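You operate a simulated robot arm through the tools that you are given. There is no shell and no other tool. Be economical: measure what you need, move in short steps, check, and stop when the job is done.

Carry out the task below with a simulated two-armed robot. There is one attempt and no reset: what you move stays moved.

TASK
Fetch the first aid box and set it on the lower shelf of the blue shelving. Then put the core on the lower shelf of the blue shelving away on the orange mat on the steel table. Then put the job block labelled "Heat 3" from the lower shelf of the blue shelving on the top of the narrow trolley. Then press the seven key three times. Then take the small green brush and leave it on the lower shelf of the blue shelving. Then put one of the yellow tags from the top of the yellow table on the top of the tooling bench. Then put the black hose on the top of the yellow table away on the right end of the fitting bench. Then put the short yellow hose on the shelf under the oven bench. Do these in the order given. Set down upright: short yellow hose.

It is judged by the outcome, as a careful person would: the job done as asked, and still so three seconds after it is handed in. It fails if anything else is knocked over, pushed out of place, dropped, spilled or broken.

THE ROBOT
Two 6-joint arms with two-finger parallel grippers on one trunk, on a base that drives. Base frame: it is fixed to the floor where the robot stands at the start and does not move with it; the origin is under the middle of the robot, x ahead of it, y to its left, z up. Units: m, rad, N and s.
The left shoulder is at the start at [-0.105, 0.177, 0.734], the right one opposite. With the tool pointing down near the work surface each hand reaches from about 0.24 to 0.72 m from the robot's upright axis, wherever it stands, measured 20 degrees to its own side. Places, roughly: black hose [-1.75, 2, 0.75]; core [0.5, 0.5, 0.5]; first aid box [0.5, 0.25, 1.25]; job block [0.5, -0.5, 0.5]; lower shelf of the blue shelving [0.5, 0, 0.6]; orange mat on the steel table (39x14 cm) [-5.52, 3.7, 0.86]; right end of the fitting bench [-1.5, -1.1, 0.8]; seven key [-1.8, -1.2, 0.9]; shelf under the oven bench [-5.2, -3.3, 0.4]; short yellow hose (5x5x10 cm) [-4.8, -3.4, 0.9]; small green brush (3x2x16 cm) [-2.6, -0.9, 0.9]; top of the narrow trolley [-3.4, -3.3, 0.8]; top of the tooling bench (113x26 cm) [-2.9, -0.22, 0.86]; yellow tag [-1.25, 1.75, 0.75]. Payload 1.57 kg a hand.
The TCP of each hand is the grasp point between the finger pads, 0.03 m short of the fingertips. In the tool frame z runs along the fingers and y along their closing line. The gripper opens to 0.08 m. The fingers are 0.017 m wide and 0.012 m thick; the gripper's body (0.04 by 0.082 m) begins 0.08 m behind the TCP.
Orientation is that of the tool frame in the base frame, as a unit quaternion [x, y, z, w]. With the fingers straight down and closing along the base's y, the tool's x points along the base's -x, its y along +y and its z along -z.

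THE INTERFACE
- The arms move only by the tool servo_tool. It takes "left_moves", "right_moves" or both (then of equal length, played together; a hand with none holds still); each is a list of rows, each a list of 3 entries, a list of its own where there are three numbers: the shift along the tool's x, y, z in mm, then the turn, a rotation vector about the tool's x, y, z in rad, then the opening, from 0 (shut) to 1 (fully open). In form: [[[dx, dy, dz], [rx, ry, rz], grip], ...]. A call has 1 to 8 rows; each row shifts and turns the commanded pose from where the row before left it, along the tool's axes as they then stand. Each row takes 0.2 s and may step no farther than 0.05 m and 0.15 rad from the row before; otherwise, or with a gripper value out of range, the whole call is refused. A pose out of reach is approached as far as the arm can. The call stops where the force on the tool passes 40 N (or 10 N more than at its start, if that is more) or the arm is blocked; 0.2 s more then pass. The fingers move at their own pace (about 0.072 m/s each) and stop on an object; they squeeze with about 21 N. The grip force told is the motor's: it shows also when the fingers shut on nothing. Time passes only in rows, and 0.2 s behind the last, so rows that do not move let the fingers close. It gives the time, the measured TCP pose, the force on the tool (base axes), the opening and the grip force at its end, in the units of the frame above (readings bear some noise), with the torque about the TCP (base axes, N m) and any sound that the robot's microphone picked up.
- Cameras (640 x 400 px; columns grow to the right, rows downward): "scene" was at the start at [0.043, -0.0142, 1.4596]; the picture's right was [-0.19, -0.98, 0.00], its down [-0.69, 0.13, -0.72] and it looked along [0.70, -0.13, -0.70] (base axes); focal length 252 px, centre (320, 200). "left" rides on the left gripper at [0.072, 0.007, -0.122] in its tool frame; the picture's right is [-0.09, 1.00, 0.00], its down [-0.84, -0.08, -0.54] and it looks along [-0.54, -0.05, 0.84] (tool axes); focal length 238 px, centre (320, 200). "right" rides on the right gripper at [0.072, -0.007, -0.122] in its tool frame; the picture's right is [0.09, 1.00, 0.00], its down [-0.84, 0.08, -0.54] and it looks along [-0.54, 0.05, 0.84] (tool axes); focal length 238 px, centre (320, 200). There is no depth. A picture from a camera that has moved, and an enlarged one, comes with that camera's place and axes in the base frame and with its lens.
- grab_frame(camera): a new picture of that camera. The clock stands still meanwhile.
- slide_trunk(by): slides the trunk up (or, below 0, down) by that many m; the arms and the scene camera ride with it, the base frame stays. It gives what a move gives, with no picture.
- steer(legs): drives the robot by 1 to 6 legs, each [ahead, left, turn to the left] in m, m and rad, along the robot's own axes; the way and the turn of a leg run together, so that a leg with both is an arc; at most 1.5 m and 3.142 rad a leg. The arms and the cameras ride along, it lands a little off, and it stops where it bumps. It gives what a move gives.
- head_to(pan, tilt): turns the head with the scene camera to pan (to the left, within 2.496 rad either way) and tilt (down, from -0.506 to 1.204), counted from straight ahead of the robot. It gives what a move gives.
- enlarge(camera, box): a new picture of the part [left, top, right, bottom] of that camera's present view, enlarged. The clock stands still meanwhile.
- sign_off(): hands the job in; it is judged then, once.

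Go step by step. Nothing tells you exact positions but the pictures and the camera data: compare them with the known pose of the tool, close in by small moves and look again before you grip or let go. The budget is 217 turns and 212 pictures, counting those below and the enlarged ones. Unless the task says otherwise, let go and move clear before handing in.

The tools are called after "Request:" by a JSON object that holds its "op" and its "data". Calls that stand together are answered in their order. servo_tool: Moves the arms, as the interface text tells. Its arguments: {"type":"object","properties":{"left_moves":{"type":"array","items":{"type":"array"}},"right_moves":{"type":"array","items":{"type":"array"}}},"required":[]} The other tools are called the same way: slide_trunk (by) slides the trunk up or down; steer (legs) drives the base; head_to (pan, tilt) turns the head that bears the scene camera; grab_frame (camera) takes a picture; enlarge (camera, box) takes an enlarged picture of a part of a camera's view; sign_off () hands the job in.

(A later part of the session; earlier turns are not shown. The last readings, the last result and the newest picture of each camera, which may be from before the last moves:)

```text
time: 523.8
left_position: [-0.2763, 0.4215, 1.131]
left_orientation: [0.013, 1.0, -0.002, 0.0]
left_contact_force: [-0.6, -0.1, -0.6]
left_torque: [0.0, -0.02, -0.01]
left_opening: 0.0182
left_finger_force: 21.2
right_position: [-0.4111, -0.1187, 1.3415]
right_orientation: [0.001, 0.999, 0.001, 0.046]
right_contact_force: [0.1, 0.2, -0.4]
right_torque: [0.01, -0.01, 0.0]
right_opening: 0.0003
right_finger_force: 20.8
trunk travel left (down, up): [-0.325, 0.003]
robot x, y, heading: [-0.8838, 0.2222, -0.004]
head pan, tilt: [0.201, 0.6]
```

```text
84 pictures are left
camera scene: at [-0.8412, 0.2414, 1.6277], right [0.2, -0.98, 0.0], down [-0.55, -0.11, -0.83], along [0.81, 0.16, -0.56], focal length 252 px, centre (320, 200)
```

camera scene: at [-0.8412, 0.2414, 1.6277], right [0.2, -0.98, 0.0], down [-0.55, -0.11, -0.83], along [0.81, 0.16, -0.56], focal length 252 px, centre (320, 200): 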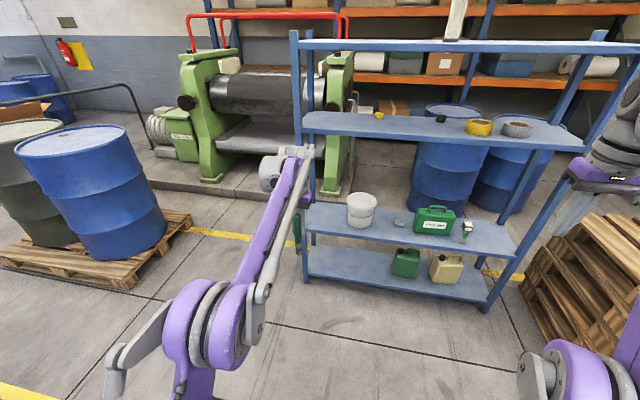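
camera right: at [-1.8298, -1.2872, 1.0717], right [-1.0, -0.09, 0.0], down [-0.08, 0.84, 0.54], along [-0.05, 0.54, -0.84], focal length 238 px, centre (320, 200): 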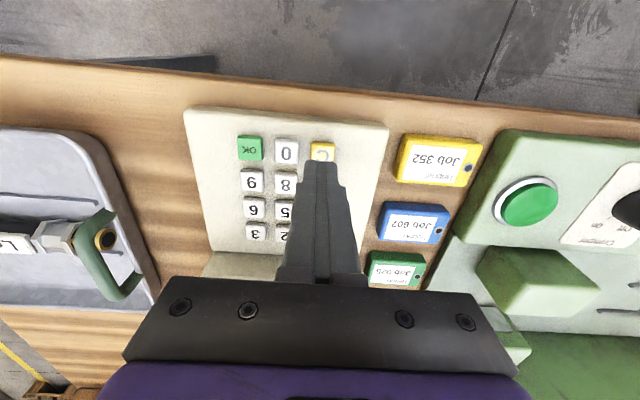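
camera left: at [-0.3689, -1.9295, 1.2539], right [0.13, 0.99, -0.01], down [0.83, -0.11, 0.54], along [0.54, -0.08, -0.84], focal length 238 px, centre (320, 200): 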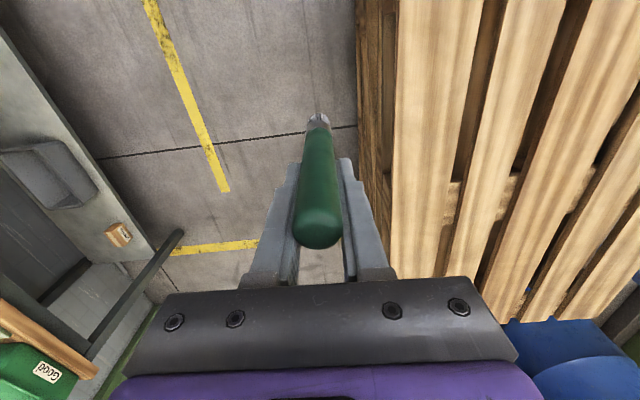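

I lower the trunk and pitch the left hand to horizontal so the brush lies flat, pointing forward.

Request:
{"op": "slide_trunk", "data": {"by": -0.3}}

Request:
{"op": "servo_tool", "data": {"left_moves": [[[0, 0, 0], [0, -0.143, 0], 0], [[0, 0, 0], [0, -0.143, 0], 0], [[0, 0, 0], [0, -0.143, 0], 0], [[0, 0, 0], [0, -0.143, 0], 0], [[0, 0, 0], [0, -0.143, 0], 0], [[0, 0, 0], [0, -0.143, 0], 0], [[0, 0, 0], [0, -0.143, 0], 0]]}}

Request:
{"op": "servo_tool", "data": {"left_moves": [[[0, 0, 0], [0, -0.143, 0], 0], [[0, 0, 0], [0, -0.143, 0], 0], [[0, 0, 0], [0, -0.143, 0], 0], [[0, 0, 0], [0, -0.1, 0], 0]]}}

Request:
{"op": "grab_frame", "data": {"camera": "scene"}}

```text
time: 526.8
left_position: [-0.267, 0.4212, 0.776]
left_orientation: [0.012, 0.999, -0.003, -0.04]
left_contact_force: [-0.5, -0.7, -0.1]
left_torque: [-0.01, -0.03, 0.0]
left_opening: 0.018
left_finger_force: 20.9
right_position: [-0.4066, -0.1186, 0.946]
right_orientation: [0.001, 0.999, 0.001, -0.037]
right_contact_force: [0.0, -0.4, 0.3]
right_torque: [0.02, -0.01, 0.02]
right_opening: 0.0
right_finger_force: 21.9
trunk travel left (down, up): [-0.025, 0.303]
robot x, y, heading: [-0.883, 0.2279, 0.003]
head pan, tilt: [0.201, 0.6]
```

```text
time: 528.4
left_position: [-0.2673, 0.4211, 0.7764]
left_orientation: [0.01, 0.895, -0.009, 0.446]
left_contact_force: [0.2, -0.3, 0.7]
left_torque: [0.02, -0.01, -0.01]
left_opening: 0.0182
left_finger_force: 21.8
right_position: [-0.407, -0.1192, 0.9459]
right_orientation: [0.001, 0.999, 0.001, -0.038]
right_contact_force: [-0.5, 0.8, 0.0]
right_torque: [0.01, 0.02, 0.03]
right_opening: 0.0
right_finger_force: 21.0
trunk travel left (down, up): [-0.025, 0.303]
robot x, y, heading: [-0.8849, 0.2235, -0.002]
head pan, tilt: [0.201, 0.6]
```

```text
time: 529.4
left_position: [-0.2664, 0.4162, 0.7739]
left_orientation: [0.015, 0.776, -0.019, 0.63]
left_contact_force: [-1.0, -0.1, 0.4]
left_torque: [-0.01, 0.03, 0.02]
left_opening: 0.0181
left_finger_force: 20.6
left hand out of reach, approached as far as the arm can: row 4
right_position: [-0.4059, -0.1183, 0.9463]
right_orientation: [0.001, 0.999, 0.002, -0.037]
right_contact_force: [0.1, -0.4, -0.4]
right_torque: [0.01, 0.02, 0.0]
right_opening: 0.0
right_finger_force: 20.4
trunk travel left (down, up): [-0.025, 0.303]
robot x, y, heading: [-0.8845, 0.2217, 0.004]
head pan, tilt: [0.201, 0.6]
```

```text
83 pictures are left
camera scene: at [-0.7918, 0.2413, 1.3159], right [0.2, -0.98, 0.0], down [-0.55, -0.11, -0.83], along [0.81, 0.16, -0.56], focal length 252 px, centre (320, 200)
```

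scene: 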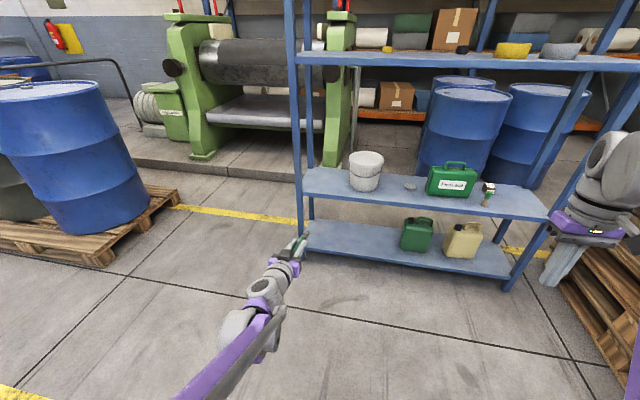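

The hand is 12° short of horizontal. I lower it outside the shelf and try to level it there.

Request:
{"op": "servo_tool", "data": {"left_moves": [[[40, 0, 8], [0, 0, 0], 0], [[40, 0, 8], [0, 0, 0], 0], [[40, 0, 8], [0, 0, 0], 0], [[0, 0, 0], [0, -0.1, 0], 0], [[0, 0, 0], [0, -0.1, 0], 0]]}}

Request:
{"op": "steer", "data": {"legs": [[0.4, 0, 0]]}}

Request:
{"op": "grab_frame", "data": {"camera": "left"}}

Request:
{"op": "grab_frame", "data": {"camera": "scene"}}

```text
time: 530.6
left_position: [-0.2699, 0.417, 0.6506]
left_orientation: [0.013, 0.708, -0.022, 0.706]
left_contact_force: [0.2, 0.1, -0.5]
left_torque: [0.03, -0.02, 0.0]
left_opening: 0.0178
left_finger_force: 20.9
right_position: [-0.4068, -0.119, 0.9459]
right_orientation: [0.001, 0.999, 0.001, -0.037]
right_contact_force: [-0.2, 0.4, 0.1]
right_torque: [0.03, -0.01, 0.01]
right_opening: 0.0
right_finger_force: 21.1
trunk travel left (down, up): [-0.025, 0.303]
robot x, y, heading: [-0.8804, 0.2228, -0.001]
head pan, tilt: [0.201, 0.6]
```

```text
time: 533.1
left_position: [0.1379, 0.414, 0.6511]
left_orientation: [0.012, 0.709, -0.022, 0.705]
left_contact_force: [-0.7, 0.2, -0.1]
left_torque: [-0.02, 0.01, -0.02]
left_opening: 0.0177
left_finger_force: 20.7
right_position: [-0.0005, -0.1202, 0.9461]
right_orientation: [0.001, 0.999, 0.001, -0.037]
right_contact_force: [0.5, -0.4, 0.1]
right_torque: [-0.03, 0.01, 0.0]
right_opening: 0.0003
right_finger_force: 21.5
trunk travel left (down, up): [-0.025, 0.303]
robot x, y, heading: [-0.4798, 0.2215, 0.0]
head pan, tilt: [0.201, 0.6]
```

```text
82 pictures are left
camera left: at [0.016, 0.4257, 0.5801], right [0.05, 1.0, 0.08], down [-0.54, -0.04, 0.84], along [0.84, -0.08, 0.54], focal length 238 px, centre (320, 200)
```

left: 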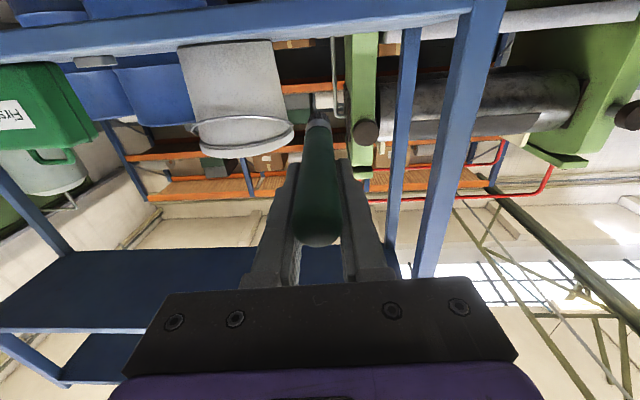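

```text
81 pictures are left
camera scene: at [-0.3853, 0.2408, 1.3158], right [0.2, -0.98, 0.0], down [-0.55, -0.11, -0.82], along [0.81, 0.16, -0.57], focal length 252 px, centre (320, 200)
```

scene: 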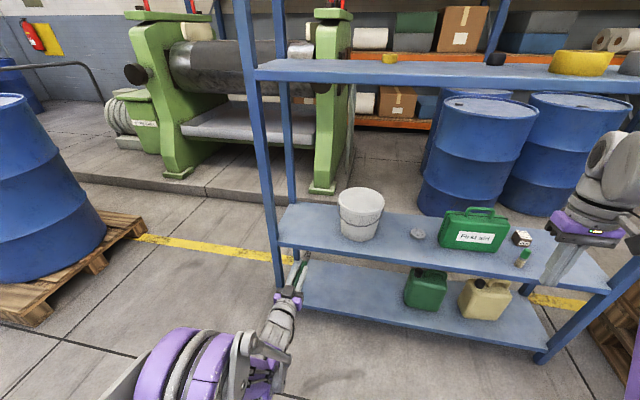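

The brush is level at z≈0.65. I drive forward so it is over the free spot left of the bucket.

Request:
{"op": "steer", "data": {"legs": [[0.262, 0.01, 0]]}}

Request:
{"op": "servo_tool", "data": {"left_moves": [[[30, 0, 0], [0, 0, 0], 0], [[20, 0, 0], [0, 0, 0], 0], [[10, 0, 0], [0, 0, 0], 0]]}}

Request:
{"op": "head_to", "data": {"pan": 0.45, "tilt": 0.75}}

Request:
{"op": "grab_frame", "data": {"camera": "scene"}}

Request:
{"op": "enlarge", "data": {"camera": "scene", "box": [240, 160, 440, 285]}}

```text
time: 534.9
left_position: [0.3939, 0.4236, 0.6509]
left_orientation: [0.014, 0.709, -0.023, 0.705]
left_contact_force: [1.0, -0.2, -0.9]
left_torque: [0.0, -0.01, 0.01]
left_opening: 0.0177
left_finger_force: 21.3
right_position: [0.2536, -0.1104, 0.9461]
right_orientation: [0.002, 0.999, 0.002, -0.038]
right_contact_force: [0.2, -0.8, -0.8]
right_torque: [-0.01, 0.07, -0.03]
right_opening: 0.0
right_finger_force: 21.0
trunk travel left (down, up): [-0.025, 0.303]
robot x, y, heading: [-0.2219, 0.2299, 0.004]
head pan, tilt: [0.201, 0.6]
```

```text
time: 535.7
left_position: [0.3957, 0.4235, 0.5931]
left_orientation: [0.013, 0.709, -0.022, 0.705]
left_contact_force: [0.4, 0.3, -0.7]
left_torque: [-0.01, 0.03, -0.01]
left_opening: 0.0176
left_finger_force: 20.3
right_position: [0.2559, -0.1106, 0.946]
right_orientation: [0.002, 0.999, 0.001, -0.037]
right_contact_force: [0.3, -0.7, 0.1]
right_torque: [0.01, -0.01, -0.01]
right_opening: 0.0
right_finger_force: 21.1
trunk travel left (down, up): [-0.025, 0.303]
robot x, y, heading: [-0.2186, 0.2283, 0.002]
head pan, tilt: [0.201, 0.6]
```

```text
time: 536.5
left_position: [0.3945, 0.4227, 0.5925]
left_orientation: [0.013, 0.708, -0.021, 0.705]
left_contact_force: [0.3, 0.3, 0.3]
left_torque: [0.01, -0.01, 0.0]
left_opening: 0.0177
left_finger_force: 21.4
right_position: [0.2557, -0.1112, 0.9443]
right_orientation: [0.002, 0.999, 0.001, -0.037]
right_contact_force: [-0.3, 0.0, 0.2]
right_torque: [-0.04, 0.02, -0.02]
right_opening: 0.0003
right_finger_force: 21.5
trunk travel left (down, up): [-0.025, 0.303]
robot x, y, heading: [-0.2189, 0.2266, -0.001]
head pan, tilt: [0.45, 0.75]
```

```text
80 pictures are left
camera scene: at [-0.1413, 0.2686, 1.303], right [0.43, -0.9, 0.0], down [-0.61, -0.29, -0.73], along [0.66, 0.32, -0.68], focal length 252 px, centre (320, 200)
```

scene: 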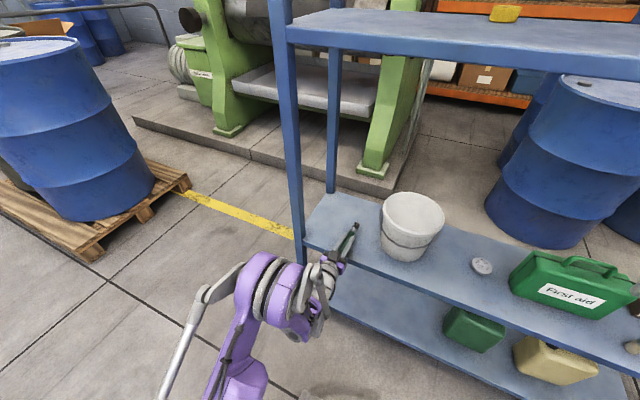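

```text
3.20 times, centred on (340, 222) of scene
camera zoom: at [-0.1413, 0.2686, 1.303], right [0.43, -0.9, 0.0], down [-0.61, -0.29, -0.73], along [0.66, 0.32, -0.68], focal length 805 px, centre (256, 128)
```

zoom: 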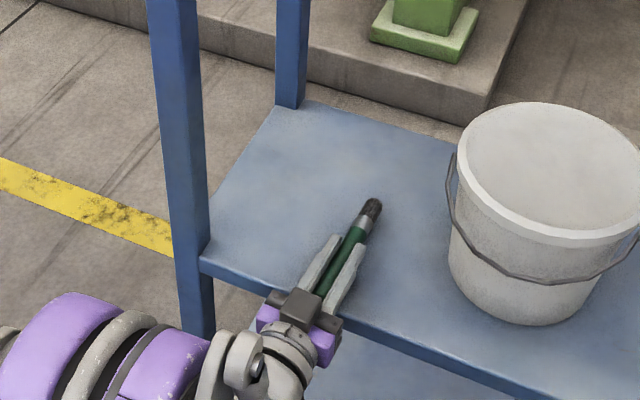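

The brush is over clear shelf. I lower it the last 2 cm.

Request:
{"op": "servo_tool", "data": {"left_moves": [[[6, 0, 0], [0, 0, 0], 0], [[5, 0, 0], [0, 0, 0], 0]]}}

Request:
{"op": "servo_tool", "data": {"left_moves": [[[3, 0, 0], [0, 0, 0], 0], [[3, 0, 0], [0, 0, 0], 0]]}}

Request:
{"op": "servo_tool", "data": {"left_moves": [[[3, 0, 0], [0, 0, 0], 0]]}}

Request:
{"op": "enlarge", "data": {"camera": "scene", "box": [280, 180, 400, 270]}}

```text
time: 537.1
left_position: [0.3953, 0.4222, 0.5809]
left_orientation: [0.014, 0.707, -0.023, 0.707]
left_contact_force: [6.2, 1.5, 19.8]
left_torque: [0.06, 0.08, -0.01]
left_opening: 0.0175
left_finger_force: 21.2
right_position: [0.2548, -0.112, 0.9464]
right_orientation: [0.001, 0.999, 0.0, -0.037]
right_contact_force: [0.3, -0.4, 0.1]
right_torque: [0.05, 0.0, 0.0]
right_opening: 0.0001
right_finger_force: 21.1
trunk travel left (down, up): [-0.025, 0.303]
robot x, y, heading: [-0.2217, 0.2331, -0.004]
head pan, tilt: [0.45, 0.75]
```

```text
time: 537.5
left_position: [0.3931, 0.4217, 0.5823]
left_orientation: [0.013, 0.705, -0.023, 0.709]
left_contact_force: [-2.5, -0.2, 16.1]
left_torque: [0.08, 0.75, -0.02]
left_opening: 0.0182
left_finger_force: 21.2
right_position: [0.2547, -0.1111, 0.9479]
right_orientation: [0.002, 0.999, 0.0, -0.036]
right_contact_force: [0.7, -0.3, 0.0]
right_torque: [-0.02, 0.03, 0.0]
right_opening: 0.0
right_finger_force: 21.1
trunk travel left (down, up): [-0.025, 0.303]
robot x, y, heading: [-0.2229, 0.2279, -0.007]
head pan, tilt: [0.45, 0.75]
stopped in row 2 (left hand): the force on the tool passed its limit at 40 N (the readings are from after the stop); the commanded pose is now the measured one
```

```text
time: 538.0
left_position: [0.3938, 0.4223, 0.58]
left_orientation: [0.014, 0.703, -0.024, 0.711]
left_contact_force: [-3.2, -0.1, 17.8]
left_torque: [0.01, 0.82, -0.05]
left_opening: 0.0187
left_finger_force: 20.8
right_position: [0.2556, -0.1106, 0.9467]
right_orientation: [0.001, 0.999, 0.001, -0.036]
right_contact_force: [-0.3, 0.3, 0.2]
right_torque: [-0.02, -0.03, 0.01]
right_opening: 0.0001
right_finger_force: 21.1
trunk travel left (down, up): [-0.025, 0.303]
robot x, y, heading: [-0.2217, 0.2318, -0.003]
head pan, tilt: [0.45, 0.75]
stopped in row 1 (left hand): the force on the tool passed its limit at 40 N (the readings are from after the stop); the commanded pose is now the measured one
```

```text
4.44 times, centred on (340, 225) of scene
camera zoom: at [-0.1427, 0.2683, 1.3031], right [0.43, -0.9, 0.0], down [-0.61, -0.3, -0.73], along [0.66, 0.32, -0.68], focal length 1119 px, centre (231, 89)
```

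zoom: 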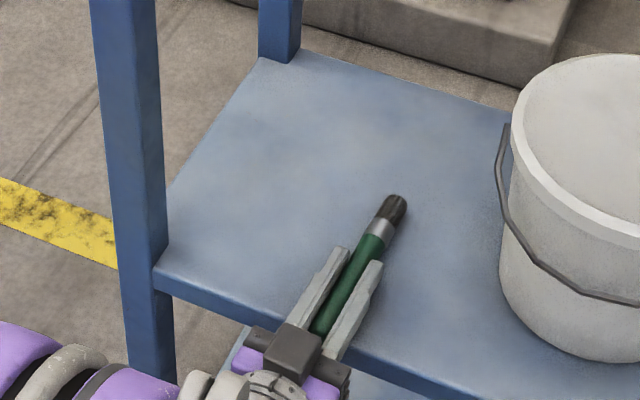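

The brush tip touches the shelf. I ease off, open and draw the hand straight back.

Request:
{"op": "servo_tool", "data": {"left_moves": [[[-1, 0, 0], [0, 0, 0], 0.1], [[0, 0, 0], [0, 0, 0], 0.6], [[0, 0, 0], [0, 0, 0], 0.6], [[0, 0, 0], [0, 0, 0], 0.6]]}}

Request:
{"op": "enlarge", "data": {"camera": "scene", "box": [280, 180, 400, 270]}}

```text
time: 539.0
left_position: [0.3934, 0.4218, 0.5801]
left_orientation: [0.013, 0.704, -0.023, 0.709]
left_contact_force: [-0.3, 0.8, -0.1]
left_torque: [-0.02, 0.02, -0.02]
left_opening: 0.048
left_finger_force: 0.0
right_position: [0.2563, -0.1102, 0.9466]
right_orientation: [0.002, 0.999, 0.001, -0.038]
right_contact_force: [0.3, 0.9, 0.2]
right_torque: [0.0, -0.03, -0.01]
right_opening: 0.0001
right_finger_force: 20.8
trunk travel left (down, up): [-0.025, 0.303]
robot x, y, heading: [-0.2192, 0.2323, -0.004]
head pan, tilt: [0.45, 0.75]
```

```text
4.44 times, centred on (340, 225) of scene
camera zoom: at [-0.1411, 0.2687, 1.303], right [0.43, -0.9, 0.0], down [-0.61, -0.3, -0.73], along [0.66, 0.32, -0.68], focal length 1119 px, centre (231, 89)
```

zoom: 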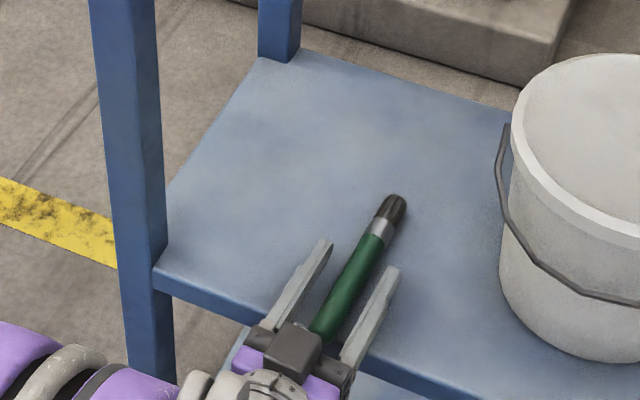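

Request:
{"op": "servo_tool", "data": {"left_moves": [[[0, 0, -30], [0, 0, 0], 0.6], [[0, 0, -40], [0, 0, 0], 0.6], [[0, 0, -40], [0, 0, 0], 0.6]]}}

Request:
{"op": "steer", "data": {"legs": [[-0.55, 0, 0]]}}

Request:
{"op": "grab_frame", "data": {"camera": "scene"}}

```text
time: 539.8
left_position: [0.3088, 0.4295, 0.6006]
left_orientation: [0.014, 0.705, -0.023, 0.709]
left_contact_force: [0.6, 1.4, 0.0]
left_torque: [-0.02, -0.02, 0.02]
left_opening: 0.0479
left_finger_force: 0.1
left hand out of reach, approached as far as the arm can: row 3
right_position: [0.256, -0.1103, 0.9466]
right_orientation: [0.003, 0.999, 0.001, -0.038]
right_contact_force: [0.3, 0.8, 0.3]
right_torque: [0.01, 0.01, 0.0]
right_opening: 0.0001
right_finger_force: 21.5
trunk travel left (down, up): [-0.025, 0.303]
robot x, y, heading: [-0.2176, 0.2302, -0.003]
head pan, tilt: [0.45, 0.75]
```

```text
time: 542.9
left_position: [-0.2434, 0.4296, 0.6]
left_orientation: [0.016, 0.705, -0.026, 0.709]
left_contact_force: [-0.2, 1.2, -0.1]
left_torque: [-0.02, 0.01, 0.0]
left_opening: 0.048
left_finger_force: 0.1
right_position: [-0.2987, -0.1114, 0.945]
right_orientation: [0.003, 0.999, 0.001, -0.038]
right_contact_force: [0.2, 0.1, 0.1]
right_torque: [-0.03, 0.01, 0.0]
right_opening: 0.0
right_finger_force: 21.1
trunk travel left (down, up): [-0.025, 0.303]
robot x, y, heading: [-0.7757, 0.2339, -0.004]
head pan, tilt: [0.45, 0.75]
```

```text
76 pictures are left
camera scene: at [-0.6946, 0.271, 1.303], right [0.43, -0.9, 0.0], down [-0.62, -0.29, -0.73], along [0.66, 0.31, -0.68], focal length 252 px, centre (320, 200)
```

scene: 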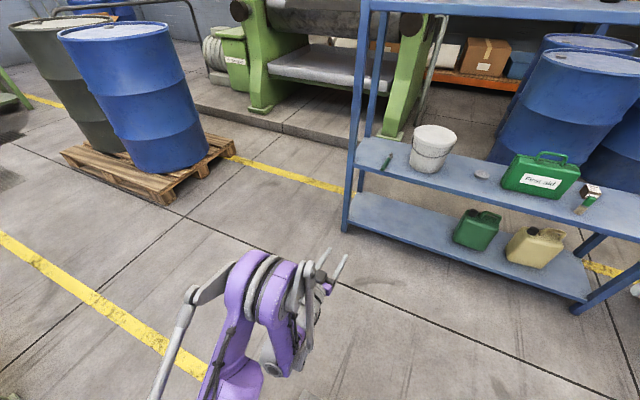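

The brush lies on the lower shelf. Next the yellow tag: I turn the left hand back down, raise the trunk, and go to the yellow table.

Request:
{"op": "slide_trunk", "data": {"by": 0.22}}

Request:
{"op": "servo_tool", "data": {"left_moves": [[[0, 0, 0], [0, 0.143, 0], 0.6], [[0, 0, 0], [0, 0.143, 0], 0.6], [[0, 0, 0], [0, 0.143, 0], 0.6], [[0, 0, 0], [0, 0.143, 0], 0.6], [[0, 0, 0], [0, 0.143, 0], 0.6], [[0, 0, 0], [0, 0.143, 0], 0.6]]}}

Request:
{"op": "servo_tool", "data": {"left_moves": [[[0, 0, 0], [0, 0.143, 0], 0.6], [[0, 0, 0], [0, 0.143, 0], 0.6], [[0, 0, 0], [0, 0.143, 0], 0.6], [[0, 0, -20], [0, 0.143, 0], 0.6], [[0, 0, -30], [0, 0.12, 0], 0.6], [[0, 0, -40], [0, 0, 0], 0.6]], "right_moves": [[[0, 0, 0], [0, -0.04, 0], 1], [[0, 0, 0], [0, -0.035, 0], 1], [[0, 0, 0], [0, 0, 0], 1], [[0, 0, 0], [0, 0, 0], 1], [[0, 0, 0], [0, 0, 0], 1], [[0, 0, 0], [0, 0, 0], 1]]}}

Request:
{"op": "steer", "data": {"legs": [[0, 0, 1.571], [0, 0.62, 0], [0.45, 0, 0]]}}

Request:
{"op": "head_to", "data": {"pan": 0, "tilt": 0.6}}

Request:
{"op": "grab_frame", "data": {"camera": "scene"}}

```text
time: 545.3
left_position: [-0.2277, 0.4287, 0.8518]
left_orientation: [0.016, 0.686, -0.025, 0.727]
left_contact_force: [0.2, 0.2, 0.1]
left_torque: [-0.03, -0.04, -0.02]
left_opening: 0.048
left_finger_force: 0.1
right_position: [-0.2999, -0.109, 1.1657]
right_orientation: [0.004, 0.999, 0.001, -0.037]
right_contact_force: [0.0, -0.2, -0.4]
right_torque: [-0.04, -0.03, 0.04]
right_opening: 0.0
right_finger_force: 21.0
trunk travel left (down, up): [-0.245, 0.083]
robot x, y, heading: [-0.7722, 0.2351, -0.007]
head pan, tilt: [0.45, 0.75]
```

```text
time: 546.7
left_position: [-0.2286, 0.4307, 0.8526]
left_orientation: [0.024, 0.926, -0.016, 0.376]
left_contact_force: [0.2, 0.5, -0.6]
left_torque: [-0.01, -0.04, -0.02]
left_opening: 0.0479
left_finger_force: 0.1
right_position: [-0.2988, -0.1102, 1.1651]
right_orientation: [0.004, 0.999, 0.001, -0.037]
right_contact_force: [0.4, -0.1, -0.3]
right_torque: [0.01, 0.02, 0.0]
right_opening: 0.0
right_finger_force: 21.4
trunk travel left (down, up): [-0.245, 0.083]
robot x, y, heading: [-0.7697, 0.2321, -0.002]
head pan, tilt: [0.45, 0.75]
```

```text
time: 548.1
left_position: [-0.246, 0.4314, 0.9395]
left_orientation: [0.029, 0.999, -0.006, 0.04]
left_contact_force: [0.0, 0.6, -0.5]
left_torque: [-0.02, -0.01, -0.01]
left_opening: 0.0478
left_finger_force: 0.1
right_position: [-0.2937, -0.1142, 1.1711]
right_orientation: [0.004, 1.0, 0.0, 0.0]
right_contact_force: [-0.1, -0.2, 1.0]
right_torque: [0.01, -0.01, 0.0]
right_opening: 0.0798
right_finger_force: 0.0
right hand out of reach, approached as far as the arm can: row 2
trunk travel left (down, up): [-0.245, 0.083]
robot x, y, heading: [-0.7759, 0.235, -0.005]
head pan, tilt: [0.45, 0.75]
```

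```text
time: 560.0
left_position: [-1.5516, 1.2356, 0.9397]
left_orientation: [-0.678, 0.734, 0.024, 0.033]
left_contact_force: [-0.2, -0.3, -1.2]
left_torque: [-0.01, -0.03, -0.02]
left_opening: 0.0482
left_finger_force: 0.0
right_position: [-1.0083, 1.175, 1.1709]
right_orientation: [-0.697, 0.717, 0.001, -0.001]
right_contact_force: [-1.5, 0.1, 0.7]
right_torque: [-0.03, -0.03, 0.01]
right_opening: 0.0802
right_finger_force: 0.1
trunk travel left (down, up): [-0.245, 0.083]
robot x, y, heading: [-1.3663, 0.7009, 1.546]
head pan, tilt: [0.45, 0.75]
```

```text
time: 560.9
left_position: [-1.5513, 1.2357, 0.9395]
left_orientation: [-0.678, 0.734, 0.024, 0.034]
left_contact_force: [0.9, -0.5, -0.4]
left_torque: [-0.01, 0.01, 0.0]
left_opening: 0.0479
left_finger_force: 0.1
right_position: [-1.0085, 1.1744, 1.1725]
right_orientation: [-0.697, 0.717, 0.0, -0.001]
right_contact_force: [0.7, 0.3, -0.2]
right_torque: [-0.02, 0.0, -0.01]
right_opening: 0.08
right_finger_force: 0.0
trunk travel left (down, up): [-0.245, 0.083]
robot x, y, heading: [-1.3614, 0.7028, 1.543]
head pan, tilt: [0.0, 0.6]
```

```text
75 pictures are left
camera scene: at [-1.3649, 0.7505, 1.5425], right [1.0, -0.03, 0.0], down [-0.02, -0.56, -0.82], along [0.02, 0.82, -0.57], focal length 252 px, centre (320, 200)
```

scene: 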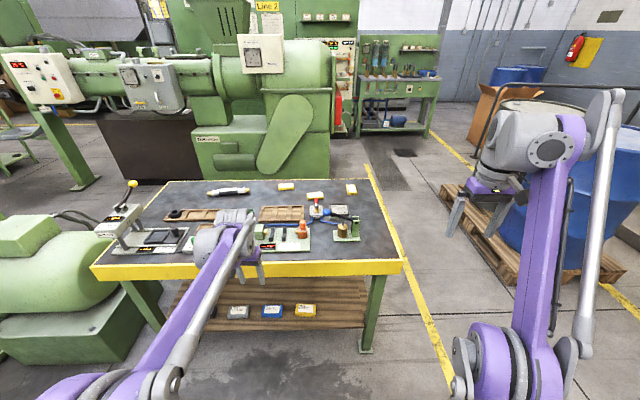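

Request:
{"op": "enlarge", "data": {"camera": "scene", "box": [120, 170, 280, 270]}}

Request:
{"op": "enlarge", "data": {"camera": "scene", "box": [230, 170, 390, 270]}}

```text
4.00 times, centred on (200, 220) of scene
camera zoom: at [-1.3649, 0.7505, 1.5425], right [1.0, -0.03, 0.0], down [-0.02, -0.56, -0.82], along [0.02, 0.82, -0.57], focal length 1007 px, centre (800, 120)
```

zoom: 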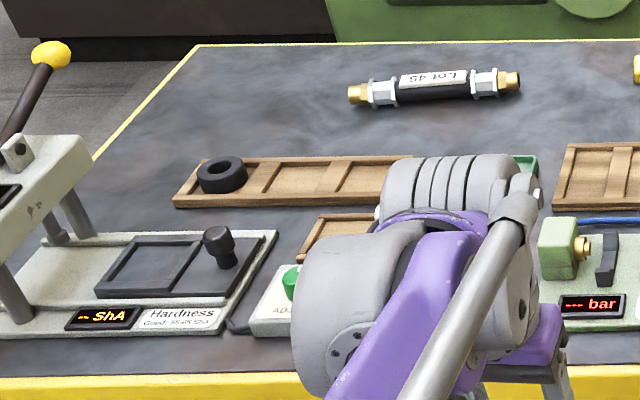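

```text
4.00 times, centred on (310, 220) of scene
camera zoom: at [-1.3649, 0.7505, 1.5425], right [1.0, -0.03, 0.0], down [-0.02, -0.56, -0.82], along [0.02, 0.82, -0.57], focal length 1007 px, centre (360, 120)
```

zoom: 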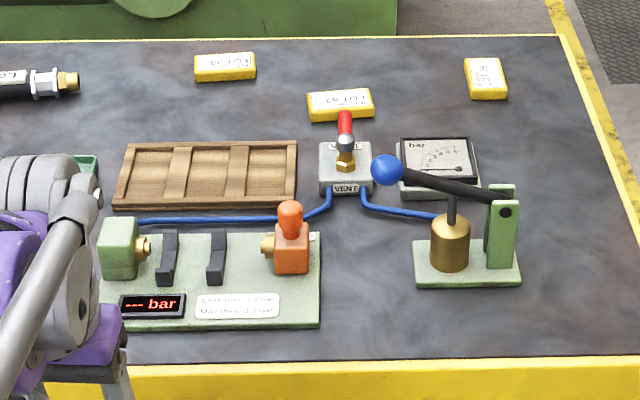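

Three yellow tags lie near the table's far (north) edge, as does the black hose "Lot 45". I'll go around the east end to the north side and face −y.

Request:
{"op": "steer", "data": {"legs": [[0, -0.78, 0.028], [1.0, 0, 0], [0.85, 0, 0], [0, 0, 3.14]]}}

Request:
{"op": "grab_frame", "data": {"camera": "scene"}}

```text
time: 584.4
left_position: [-0.3876, 2.0137, 0.94]
left_orientation: [0.733, 0.679, -0.033, 0.024]
left_contact_force: [0.2, 0.7, 0.2]
left_torque: [-0.02, -0.01, 0.01]
left_opening: 0.0482
left_finger_force: 0.1
right_position: [-0.9316, 2.0725, 1.1705]
right_orientation: [0.717, 0.697, 0.002, 0.0]
right_contact_force: [-0.1, 0.3, 0.5]
right_torque: [0.0, -0.01, -0.01]
right_opening: 0.0799
right_finger_force: 0.1
trunk travel left (down, up): [-0.245, 0.083]
robot x, y, heading: [-0.5745, 2.5456, -1.602]
head pan, tilt: [0.0, 0.6]
```

```text
72 pictures are left
camera scene: at [-0.5766, 2.5002, 1.5425], right [-1.0, 0.03, 0.0], down [0.02, 0.56, -0.83], along [-0.02, -0.82, -0.56], focal length 252 px, centre (320, 200)
```

scene: 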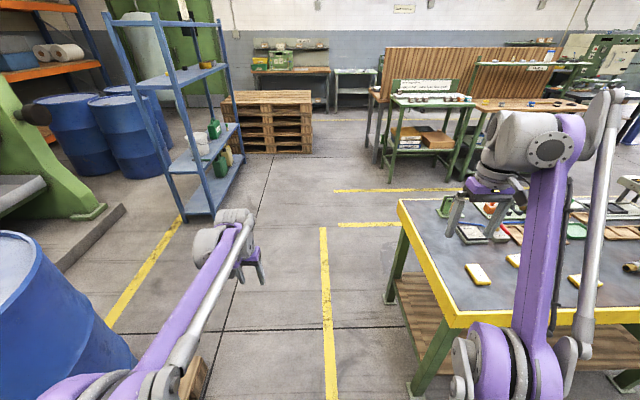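

Request:
{"op": "steer", "data": {"legs": [[0, -0.78, 0.03]]}}

Request:
{"op": "servo_tool", "data": {"left_moves": [[[0, 0, 0], [0, 0.04, 0], 0.95], [[0, 0, 0], [0, 0.04, 0], 0.95], [[0, 0, 0], [0, 0, 0], 0.95]]}}

Request:
{"op": "grab_frame", "data": {"camera": "left"}}

Request:
{"op": "grab_frame", "data": {"camera": "scene"}}

```text
time: 591.6
left_position: [-1.1409, 2.0273, 0.9397]
left_orientation: [0.72, 0.693, -0.033, 0.025]
left_contact_force: [-0.6, -0.1, -1.4]
left_torque: [0.03, -0.01, 0.0]
left_opening: 0.0482
left_finger_force: 0.1
right_position: [-1.6872, 2.067, 1.1718]
right_orientation: [0.704, 0.71, 0.001, 0.0]
right_contact_force: [0.0, 0.0, 0.0]
right_torque: [-0.01, -0.03, -0.04]
right_opening: 0.08
right_finger_force: 0.0
trunk travel left (down, up): [-0.245, 0.083]
robot x, y, heading: [-1.3452, 2.5543, -1.56]
head pan, tilt: [0.0, 0.6]
```

```text
time: 592.4
left_position: [-1.14, 2.0272, 0.9415]
left_orientation: [0.721, 0.693, -0.004, -0.003]
left_contact_force: [0.2, 0.2, -0.7]
left_torque: [-0.02, 0.01, -0.01]
left_opening: 0.076
left_finger_force: 0.0
right_position: [-1.6871, 2.0666, 1.1717]
right_orientation: [0.704, 0.71, 0.001, 0.001]
right_contact_force: [-0.5, 0.5, 0.0]
right_torque: [-0.01, 0.0, -0.04]
right_opening: 0.0801
right_finger_force: 0.1
trunk travel left (down, up): [-0.245, 0.083]
robot x, y, heading: [-1.3463, 2.553, -1.558]
head pan, tilt: [0.0, 0.6]
```

```text
71 pictures are left
camera left: at [-1.1298, 2.0985, 1.0623], right [0.99, -0.13, -0.01], down [-0.11, -0.83, 0.54], along [-0.08, -0.54, -0.84], focal length 238 px, centre (320, 200)
```

left: 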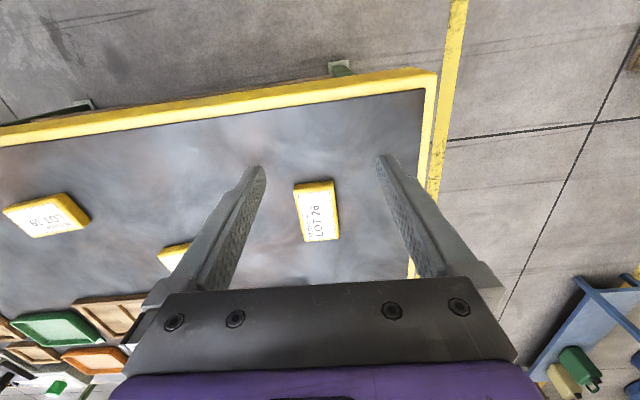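

```text
70 pictures are left
camera scene: at [-1.3483, 2.5071, 1.5425], right [-1.0, -0.01, 0.0], down [-0.01, 0.56, -0.83], along [0.01, -0.83, -0.56], focal length 252 px, centre (320, 200)
```

scene: 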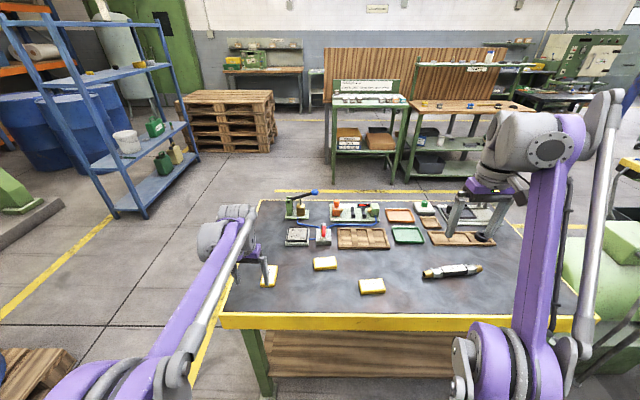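

A tag "LOT 26" lies alone near the corner at about (−1.163, 1.893). I align the left hand over it.

Request:
{"op": "servo_tool", "data": {"left_moves": [[[-45, -6, 0], [0, 0, -0.065], 0.95], [[-45, -6, 0], [0, 0, -0.065], 0.95], [[-45, 0, 30], [0, 0, 0], 0.95], [[0, 0, 40], [0, 0, 0], 0.95]]}}

Request:
{"op": "grab_frame", "data": {"camera": "left"}}

```text
refused: row 3 steps farther than a row can; nothing moved
```

```text
69 pictures are left
camera left: at [-1.1298, 2.0985, 1.0623], right [0.99, -0.13, -0.01], down [-0.11, -0.83, 0.54], along [-0.08, -0.54, -0.84], focal length 238 px, centre (320, 200)
```

left: 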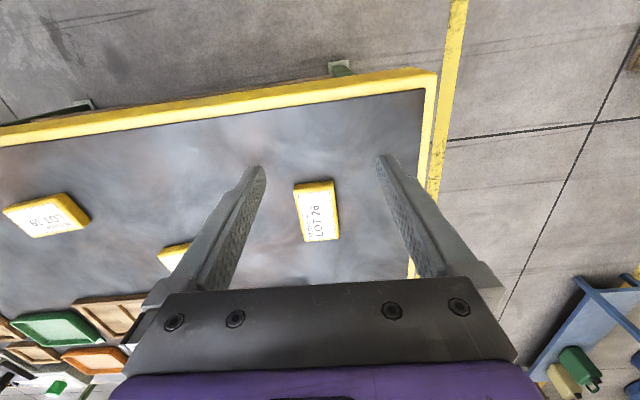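

Request:
{"op": "servo_tool", "data": {"left_moves": [[[0, 0, 0], [0, 0, -0.13], 0.95], [[-44, -12, 0], [0, 0, 0], 0.95], [[-44, -12, 0], [0, 0, 0], 0.95], [[-43, -11, 0], [0, 0, 0], 0.95], [[0, 0, 40], [0, 0, 0], 0.95], [[0, 0, 30], [0, 0, 0], 0.95]]}}

Request:
{"op": "grab_frame", "data": {"camera": "left"}}

```text
time: 593.8
left_position: [-1.1648, 1.8988, 0.8691]
left_orientation: [0.675, 0.738, -0.004, -0.003]
left_contact_force: [1.1, 0.0, -0.6]
left_torque: [0.01, -0.02, -0.01]
left_opening: 0.0762
left_finger_force: 0.1
left hand out of reach, approached as far as the arm can: row 4
right_position: [-1.6867, 2.0659, 1.1708]
right_orientation: [0.704, 0.711, 0.002, 0.0]
right_contact_force: [0.5, 0.8, 0.1]
right_torque: [0.01, -0.01, 0.0]
right_opening: 0.0799
right_finger_force: 0.0
trunk travel left (down, up): [-0.245, 0.083]
robot x, y, heading: [-1.3484, 2.55, -1.562]
head pan, tilt: [0.0, 0.6]
```

```text
68 pictures are left
camera left: at [-1.1623, 1.9709, 0.991], right [1.0, 0.0, -0.01], down [0.0, -0.84, 0.54], along [-0.01, -0.54, -0.84], focal length 238 px, centre (320, 200)
```

left: 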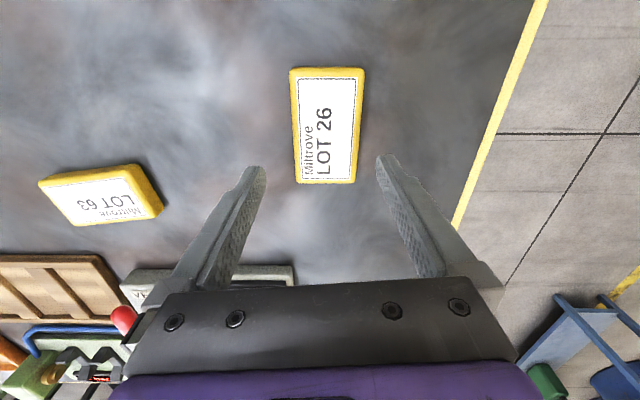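

Request:
{"op": "servo_tool", "data": {"left_moves": [[[13, 8, 0], [0, 0, 0], 0.98], [[0, 0, 40], [0, 0, 0], 0.98], [[0, 0, 32], [0, 0, 0], 0.98], [[0, 0, 8], [0, 0, 0], 0.98]]}}

Request:
{"op": "grab_frame", "data": {"camera": "left"}}

```text
time: 594.5
left_position: [-1.1579, 1.9118, 0.8307]
left_orientation: [0.675, 0.738, -0.003, -0.001]
left_contact_force: [-1.5, 4.1, 10.4]
left_torque: [0.19, -0.48, 0.12]
left_opening: 0.0777
left_finger_force: 0.1
right_position: [-1.6866, 2.0677, 1.1706]
right_orientation: [0.704, 0.711, 0.0, 0.0]
right_contact_force: [0.0, -0.9, -0.7]
right_torque: [0.0, -0.04, -0.05]
right_opening: 0.0799
right_finger_force: 0.0
trunk travel left (down, up): [-0.245, 0.083]
robot x, y, heading: [-1.3519, 2.5568, -1.56]
head pan, tilt: [0.0, 0.6]
stopped in row 3 (left hand): the force on the tool passed its limit at 80 N (the readings are from after the stop); the commanded pose is now the measured one
```

```text
67 pictures are left
camera left: at [-1.1572, 1.9847, 0.9524], right [1.0, 0.0, -0.01], down [0.0, -0.84, 0.54], along [-0.01, -0.54, -0.84], focal length 238 px, centre (320, 200)
```

left: 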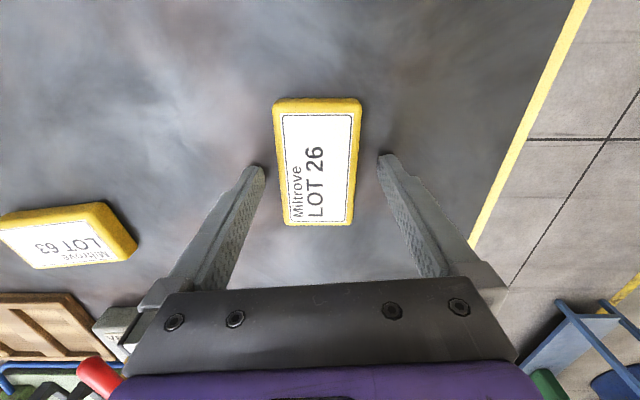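

The table is at z≈0.80, so the tips just touched it. I lift 3 mm, centre on the tag and close.

Request:
{"op": "servo_tool", "data": {"left_moves": [[[0, 0, -4], [0, 0, 0], 0.98], [[12, -2, 0], [0, 0, 0], 0.98], [[0, 0, 2], [0, 0, 0], 0.98], [[0, 0, 0], [0, 0, 0], 0], [[0, 0, 0], [0, 0, 0], 0], [[0, 0, 0], [0, 0, 0], 0]]}}

Request:
{"op": "servo_tool", "data": {"left_moves": [[[0, 0, -3], [0, 0, 0], 0], [[0, 0, -5], [0, 0, 0], 0], [[0, 0, -10], [0, 0, 0], 0], [[0, 0, -15], [0, 0, 0], 0], [[0, 0, -20], [0, 0, 0], 0], [[0, 0, -25], [0, 0, 0], 0], [[0, 0, -25], [0, 0, 0], 0], [[0, 0, -25], [0, 0, 0], 0]]}}

Request:
{"op": "grab_frame", "data": {"camera": "left"}}

```text
time: 595.9
left_position: [-1.1613, 1.9229, 0.8306]
left_orientation: [0.675, 0.738, -0.004, -0.001]
left_contact_force: [0.2, 0.0, 0.6]
left_torque: [0.01, -0.01, -0.01]
left_opening: 0.0502
left_finger_force: 20.8
right_position: [-1.687, 2.0651, 1.1704]
right_orientation: [0.704, 0.71, 0.002, 0.0]
right_contact_force: [0.6, -0.5, 0.2]
right_torque: [-0.02, 0.04, 0.0]
right_opening: 0.08
right_finger_force: 0.0
trunk travel left (down, up): [-0.245, 0.083]
robot x, y, heading: [-1.3459, 2.5538, -1.565]
head pan, tilt: [0.0, 0.6]
```

```text
time: 597.7
left_position: [-1.1612, 1.9223, 0.9586]
left_orientation: [0.675, 0.738, -0.004, -0.001]
left_contact_force: [0.2, 0.6, -1.1]
left_torque: [0.01, -0.01, 0.0]
left_opening: 0.0501
left_finger_force: 20.5
right_position: [-1.6865, 2.0662, 1.1696]
right_orientation: [0.704, 0.711, 0.002, 0.0]
right_contact_force: [0.6, 0.5, 0.3]
right_torque: [0.01, -0.01, 0.01]
right_opening: 0.0799
right_finger_force: 0.0
trunk travel left (down, up): [-0.245, 0.083]
robot x, y, heading: [-1.3435, 2.5527, -1.56]
head pan, tilt: [0.0, 0.6]
```

```text
66 pictures are left
camera left: at [-1.1599, 1.9952, 1.0803], right [1.0, 0.0, -0.01], down [0.0, -0.84, 0.54], along [-0.01, -0.54, -0.84], focal length 238 px, centre (320, 200)
```

left: 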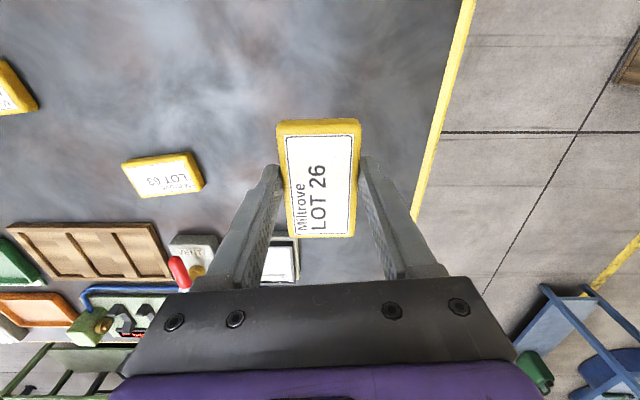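

Tag held. I go back around the table's east end and along the aisle to the tooling bench.

Request:
{"op": "slide_trunk", "data": {"by": 0.08}}

Request:
{"op": "steer", "data": {"legs": [[0, 0.78, 0], [1.0, 0, 0], [0.95, 0, 0], [0, 0, -1.571], [1.4, 0, 0], [0.6, 0, 0]]}}

Request:
{"op": "steer", "data": {"legs": [[0, 0, 1.571]]}}

Request:
{"op": "grab_frame", "data": {"camera": "scene"}}

```text
time: 598.9
left_position: [-1.1595, 1.9227, 1.0395]
left_orientation: [0.675, 0.738, -0.004, -0.002]
left_contact_force: [0.5, 0.4, 0.1]
left_torque: [0.0, 0.0, 0.03]
left_opening: 0.0501
left_finger_force: 21.0
right_position: [-1.6865, 2.0447, 1.3034]
right_orientation: [0.703, 0.71, -0.029, 0.03]
right_contact_force: [-0.3, -0.3, 0.3]
right_torque: [-0.02, -0.02, 0.03]
right_opening: 0.08
right_finger_force: 0.1
trunk travel left (down, up): [-0.325, 0.003]
robot x, y, heading: [-1.3451, 2.5529, -1.566]
head pan, tilt: [0.0, 0.6]
```

```text
time: 628.8
left_position: [-3.1971, 0.4649, 1.038]
left_orientation: [0.999, 0.033, -0.002, -0.004]
left_contact_force: [0.7, -0.4, -0.8]
left_torque: [0.02, -0.02, 0.0]
left_opening: 0.0491
left_finger_force: 20.9
right_position: [-3.0652, 0.9888, 1.3024]
right_orientation: [0.999, -0.006, -0.041, 0.001]
right_contact_force: [-1.1, -0.2, -0.3]
right_torque: [0.01, 0.02, 0.02]
right_opening: 0.08
right_finger_force: 0.1
trunk travel left (down, up): [-0.325, 0.003]
robot x, y, heading: [-2.5629, 0.6407, 3.129]
head pan, tilt: [0.0, 0.6]
```

```text
time: 633.1
left_position: [-2.3673, 0.011, 1.039]
left_orientation: [0.67, 0.743, -0.003, -0.001]
left_contact_force: [-0.4, -0.2, 0.9]
left_torque: [-0.01, -0.01, -0.01]
left_opening: 0.0492
left_finger_force: 21.3
right_position: [-2.8948, 0.1257, 1.3028]
right_orientation: [0.698, 0.715, -0.028, 0.029]
right_contact_force: [-0.5, 0.5, 0.2]
right_torque: [0.01, 0.01, 0.01]
right_opening: 0.0802
right_finger_force: 0.1
trunk travel left (down, up): [-0.325, 0.003]
robot x, y, heading: [-2.5633, 0.6413, -1.552]
head pan, tilt: [0.0, 0.6]
```

```text
65 pictures are left
camera scene: at [-2.5636, 0.5952, 1.6277], right [-1.0, -0.02, 0.0], down [-0.01, 0.56, -0.83], along [0.02, -0.82, -0.56], focal length 252 px, centre (320, 200)
```

scene: 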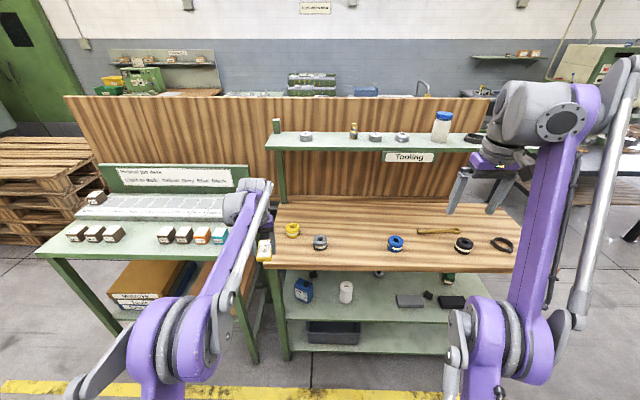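

The tooling bench is in front, with a free gap between the grey and the blue rings at about (−2.71, −0.20). I move there.

Request:
{"op": "steer", "data": {"legs": [[0, -0.34, -0.019], [0.2, 0, 0]]}}

Request:
{"op": "grab_frame", "data": {"camera": "left"}}

```text
time: 637.9
left_position: [-2.732, -0.1949, 1.0382]
left_orientation: [0.681, 0.732, -0.003, -0.002]
left_contact_force: [0.6, -0.1, -0.1]
left_torque: [0.0, -0.05, -0.02]
left_opening: 0.0488
left_finger_force: 20.7
right_position: [-3.2555, -0.0649, 1.3019]
right_orientation: [0.708, 0.705, -0.028, 0.029]
right_contact_force: [-1.4, 0.9, 0.2]
right_torque: [0.0, 0.02, 0.0]
right_opening: 0.0799
right_finger_force: 0.0
trunk travel left (down, up): [-0.325, 0.003]
robot x, y, heading: [-2.9068, 0.4354, -1.577]
head pan, tilt: [0.0, 0.6]
```

```text
64 pictures are left
camera left: at [-2.73, -0.123, 1.1607], right [1.0, -0.02, -0.01], down [-0.01, -0.84, 0.54], along [-0.02, -0.54, -0.84], focal length 238 px, centre (320, 200)
```

left: 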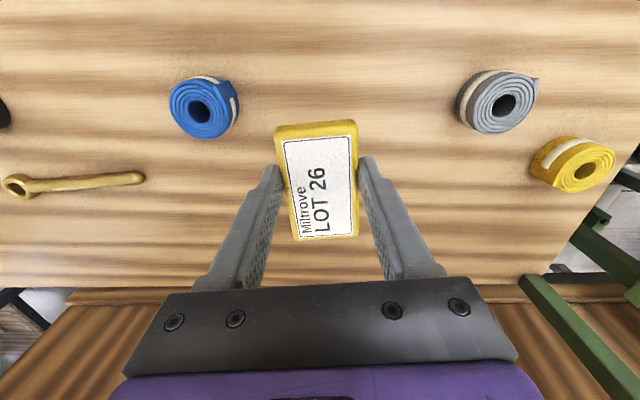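

Request:
{"op": "servo_tool", "data": {"left_moves": [[[0, 8, 40], [0, 0, 0], 0], [[0, 0, 40], [0, 0, 0], 0], [[0, 0, 35], [0, 0, 0], 0], [[0, 0, 10], [0, 0, 0], 0]]}}

Request:
{"op": "servo_tool", "data": {"left_moves": [[[0, 0, 5], [0, 0, 0], 0], [[0, 0, 4], [0, 0, 0], 0]]}}

Request:
{"op": "servo_tool", "data": {"left_moves": [[[0, 0, 4], [0, 0, 0], 0]]}}

Request:
{"op": "servo_tool", "data": {"left_moves": [[[0, 0, 4], [0, 0, 0], 0]]}}

```text
time: 638.9
left_position: [-2.7256, -0.1974, 0.9126]
left_orientation: [0.68, 0.733, -0.003, -0.001]
left_contact_force: [0.4, -0.5, -0.4]
left_torque: [0.01, -0.01, 0.01]
left_opening: 0.0489
left_finger_force: 20.6
right_position: [-3.257, -0.0677, 1.3038]
right_orientation: [0.708, 0.705, -0.028, 0.029]
right_contact_force: [0.1, 0.6, -0.1]
right_torque: [0.04, 0.0, -0.01]
right_opening: 0.0801
right_finger_force: 0.0
trunk travel left (down, up): [-0.325, 0.003]
robot x, y, heading: [-2.9099, 0.4355, -1.577]
head pan, tilt: [0.0, 0.6]
```

```text
time: 639.5
left_position: [-2.725, -0.1971, 0.9049]
left_orientation: [0.681, 0.732, -0.003, -0.002]
left_contact_force: [0.0, 0.1, -0.8]
left_torque: [0.01, -0.01, -0.02]
left_opening: 0.0489
left_finger_force: 20.4
right_position: [-3.2569, -0.0686, 1.3031]
right_orientation: [0.708, 0.705, -0.028, 0.029]
right_contact_force: [0.1, 0.6, -0.3]
right_torque: [0.01, -0.02, -0.02]
right_opening: 0.0799
right_finger_force: 0.1
trunk travel left (down, up): [-0.325, 0.003]
robot x, y, heading: [-2.9089, 0.4371, -1.572]
head pan, tilt: [0.0, 0.6]
```

```text
time: 639.9
left_position: [-2.724, -0.197, 0.8999]
left_orientation: [0.68, 0.733, -0.003, -0.001]
left_contact_force: [0.7, 0.4, 0.3]
left_torque: [0.01, 0.0, 0.0]
left_opening: 0.049
left_finger_force: 21.0
right_position: [-3.2561, -0.0674, 1.3024]
right_orientation: [0.708, 0.705, -0.028, 0.03]
right_contact_force: [-0.3, -0.7, 0.2]
right_torque: [0.01, -0.01, -0.03]
right_opening: 0.0801
right_finger_force: 0.1
trunk travel left (down, up): [-0.325, 0.003]
robot x, y, heading: [-2.9084, 0.4334, -1.577]
head pan, tilt: [0.0, 0.6]
```

```text
time: 640.3
left_position: [-2.7255, -0.1953, 0.8965]
left_orientation: [0.681, 0.732, -0.003, -0.001]
left_contact_force: [0.6, 0.3, 0.0]
left_torque: [0.01, 0.0, 0.02]
left_opening: 0.0494
left_finger_force: 20.9
right_position: [-3.2559, -0.0665, 1.302]
right_orientation: [0.709, 0.704, -0.029, 0.03]
right_contact_force: [0.2, 0.4, -0.1]
right_torque: [-0.01, 0.02, -0.02]
right_opening: 0.0799
right_finger_force: 0.1
trunk travel left (down, up): [-0.325, 0.003]
robot x, y, heading: [-2.9096, 0.4352, -1.575]
head pan, tilt: [0.0, 0.6]
```

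Request:
{"op": "servo_tool", "data": {"left_moves": [[[0, 0, 4], [0, 0, 0], 0]]}}

Request:
{"op": "servo_tool", "data": {"left_moves": [[[0, 0, 4], [0, 0, 0], 0]]}}

Request:
{"op": "servo_tool", "data": {"left_moves": [[[0, 0, 4], [0, 0, 0], 0]]}}

Request:
{"op": "servo_tool", "data": {"left_moves": [[[0, 0, 4], [0, 0, 0], 0]]}}

Request:
{"op": "grab_frame", "data": {"camera": "left"}}

```text
time: 640.7
left_position: [-2.726, -0.1964, 0.8922]
left_orientation: [0.68, 0.733, -0.002, -0.001]
left_contact_force: [0.6, 0.1, -0.3]
left_torque: [0.0, -0.03, 0.03]
left_opening: 0.0492
left_finger_force: 21.0
right_position: [-3.2567, -0.0684, 1.302]
right_orientation: [0.708, 0.705, -0.029, 0.029]
right_contact_force: [-0.1, 0.2, -0.5]
right_torque: [0.0, 0.01, 0.02]
right_opening: 0.0801
right_finger_force: 0.0
trunk travel left (down, up): [-0.325, 0.003]
robot x, y, heading: [-2.9106, 0.4379, -1.574]
head pan, tilt: [0.0, 0.6]
```

```text
time: 641.1
left_position: [-2.7249, -0.1956, 0.8899]
left_orientation: [0.681, 0.733, -0.003, -0.002]
left_contact_force: [1.0, -1.8, 8.2]
left_torque: [-0.09, -0.25, 0.0]
left_opening: 0.049
left_finger_force: 21.3
right_position: [-3.2558, -0.0658, 1.3029]
right_orientation: [0.709, 0.704, -0.029, 0.031]
right_contact_force: [-0.6, -0.4, -0.6]
right_torque: [0.01, -0.03, 0.02]
right_opening: 0.0801
right_finger_force: 0.1
trunk travel left (down, up): [-0.325, 0.003]
robot x, y, heading: [-2.9084, 0.4349, -1.575]
head pan, tilt: [0.0, 0.6]
```

```text
time: 641.6
left_position: [-2.7251, -0.1956, 0.8907]
left_orientation: [0.681, 0.732, -0.003, 0.001]
left_contact_force: [0.5, -7.7, 30.9]
left_torque: [0.36, -0.6, 0.03]
left_opening: 0.049
left_finger_force: 21.7
right_position: [-3.2585, -0.0656, 1.3033]
right_orientation: [0.708, 0.705, -0.028, 0.031]
right_contact_force: [0.3, 0.1, 0.2]
right_torque: [-0.02, -0.02, 0.02]
right_opening: 0.0799
right_finger_force: 0.2
trunk travel left (down, up): [-0.325, 0.003]
robot x, y, heading: [-2.9094, 0.4386, -1.583]
head pan, tilt: [0.0, 0.6]
stopped in row 1 (left hand): the force on the tool passed its limit at 43 N (the readings are from after the stop); the commanded pose is now the measured one
```

```text
time: 641.9
left_position: [-2.725, -0.1963, 0.8901]
left_orientation: [0.681, 0.733, -0.004, 0.001]
left_contact_force: [-1.3, -1.4, 26.0]
left_torque: [0.39, -0.47, 0.13]
left_opening: 0.0492
left_finger_force: 19.8
right_position: [-3.2573, -0.0649, 1.3026]
right_orientation: [0.709, 0.704, -0.028, 0.032]
right_contact_force: [0.7, -0.2, -0.5]
right_torque: [0.02, -0.03, 0.0]
right_opening: 0.0802
right_finger_force: 0.0
trunk travel left (down, up): [-0.325, 0.003]
robot x, y, heading: [-2.9102, 0.4358, -1.576]
head pan, tilt: [0.0, 0.6]
stopped in row 1 (left hand): the force on the tool passed its limit at 47 N (the readings are from after the stop); the commanded pose is now the measured one
```

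```text
63 pictures are left
camera left: at [-2.7236, -0.1229, 1.0119], right [1.0, -0.02, 0.0], down [-0.02, -0.84, 0.55], along [-0.01, -0.55, -0.84], focal length 238 px, centre (320, 200)
```

left: 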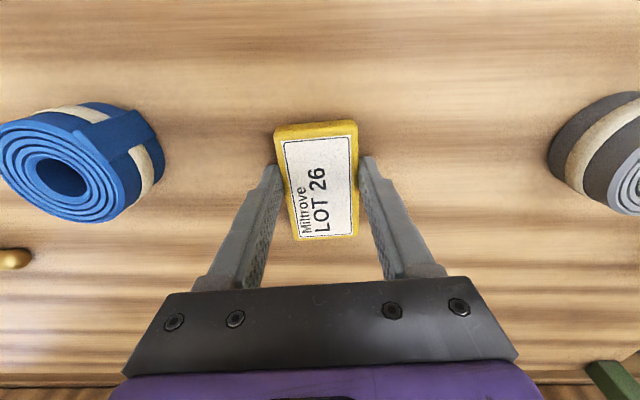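

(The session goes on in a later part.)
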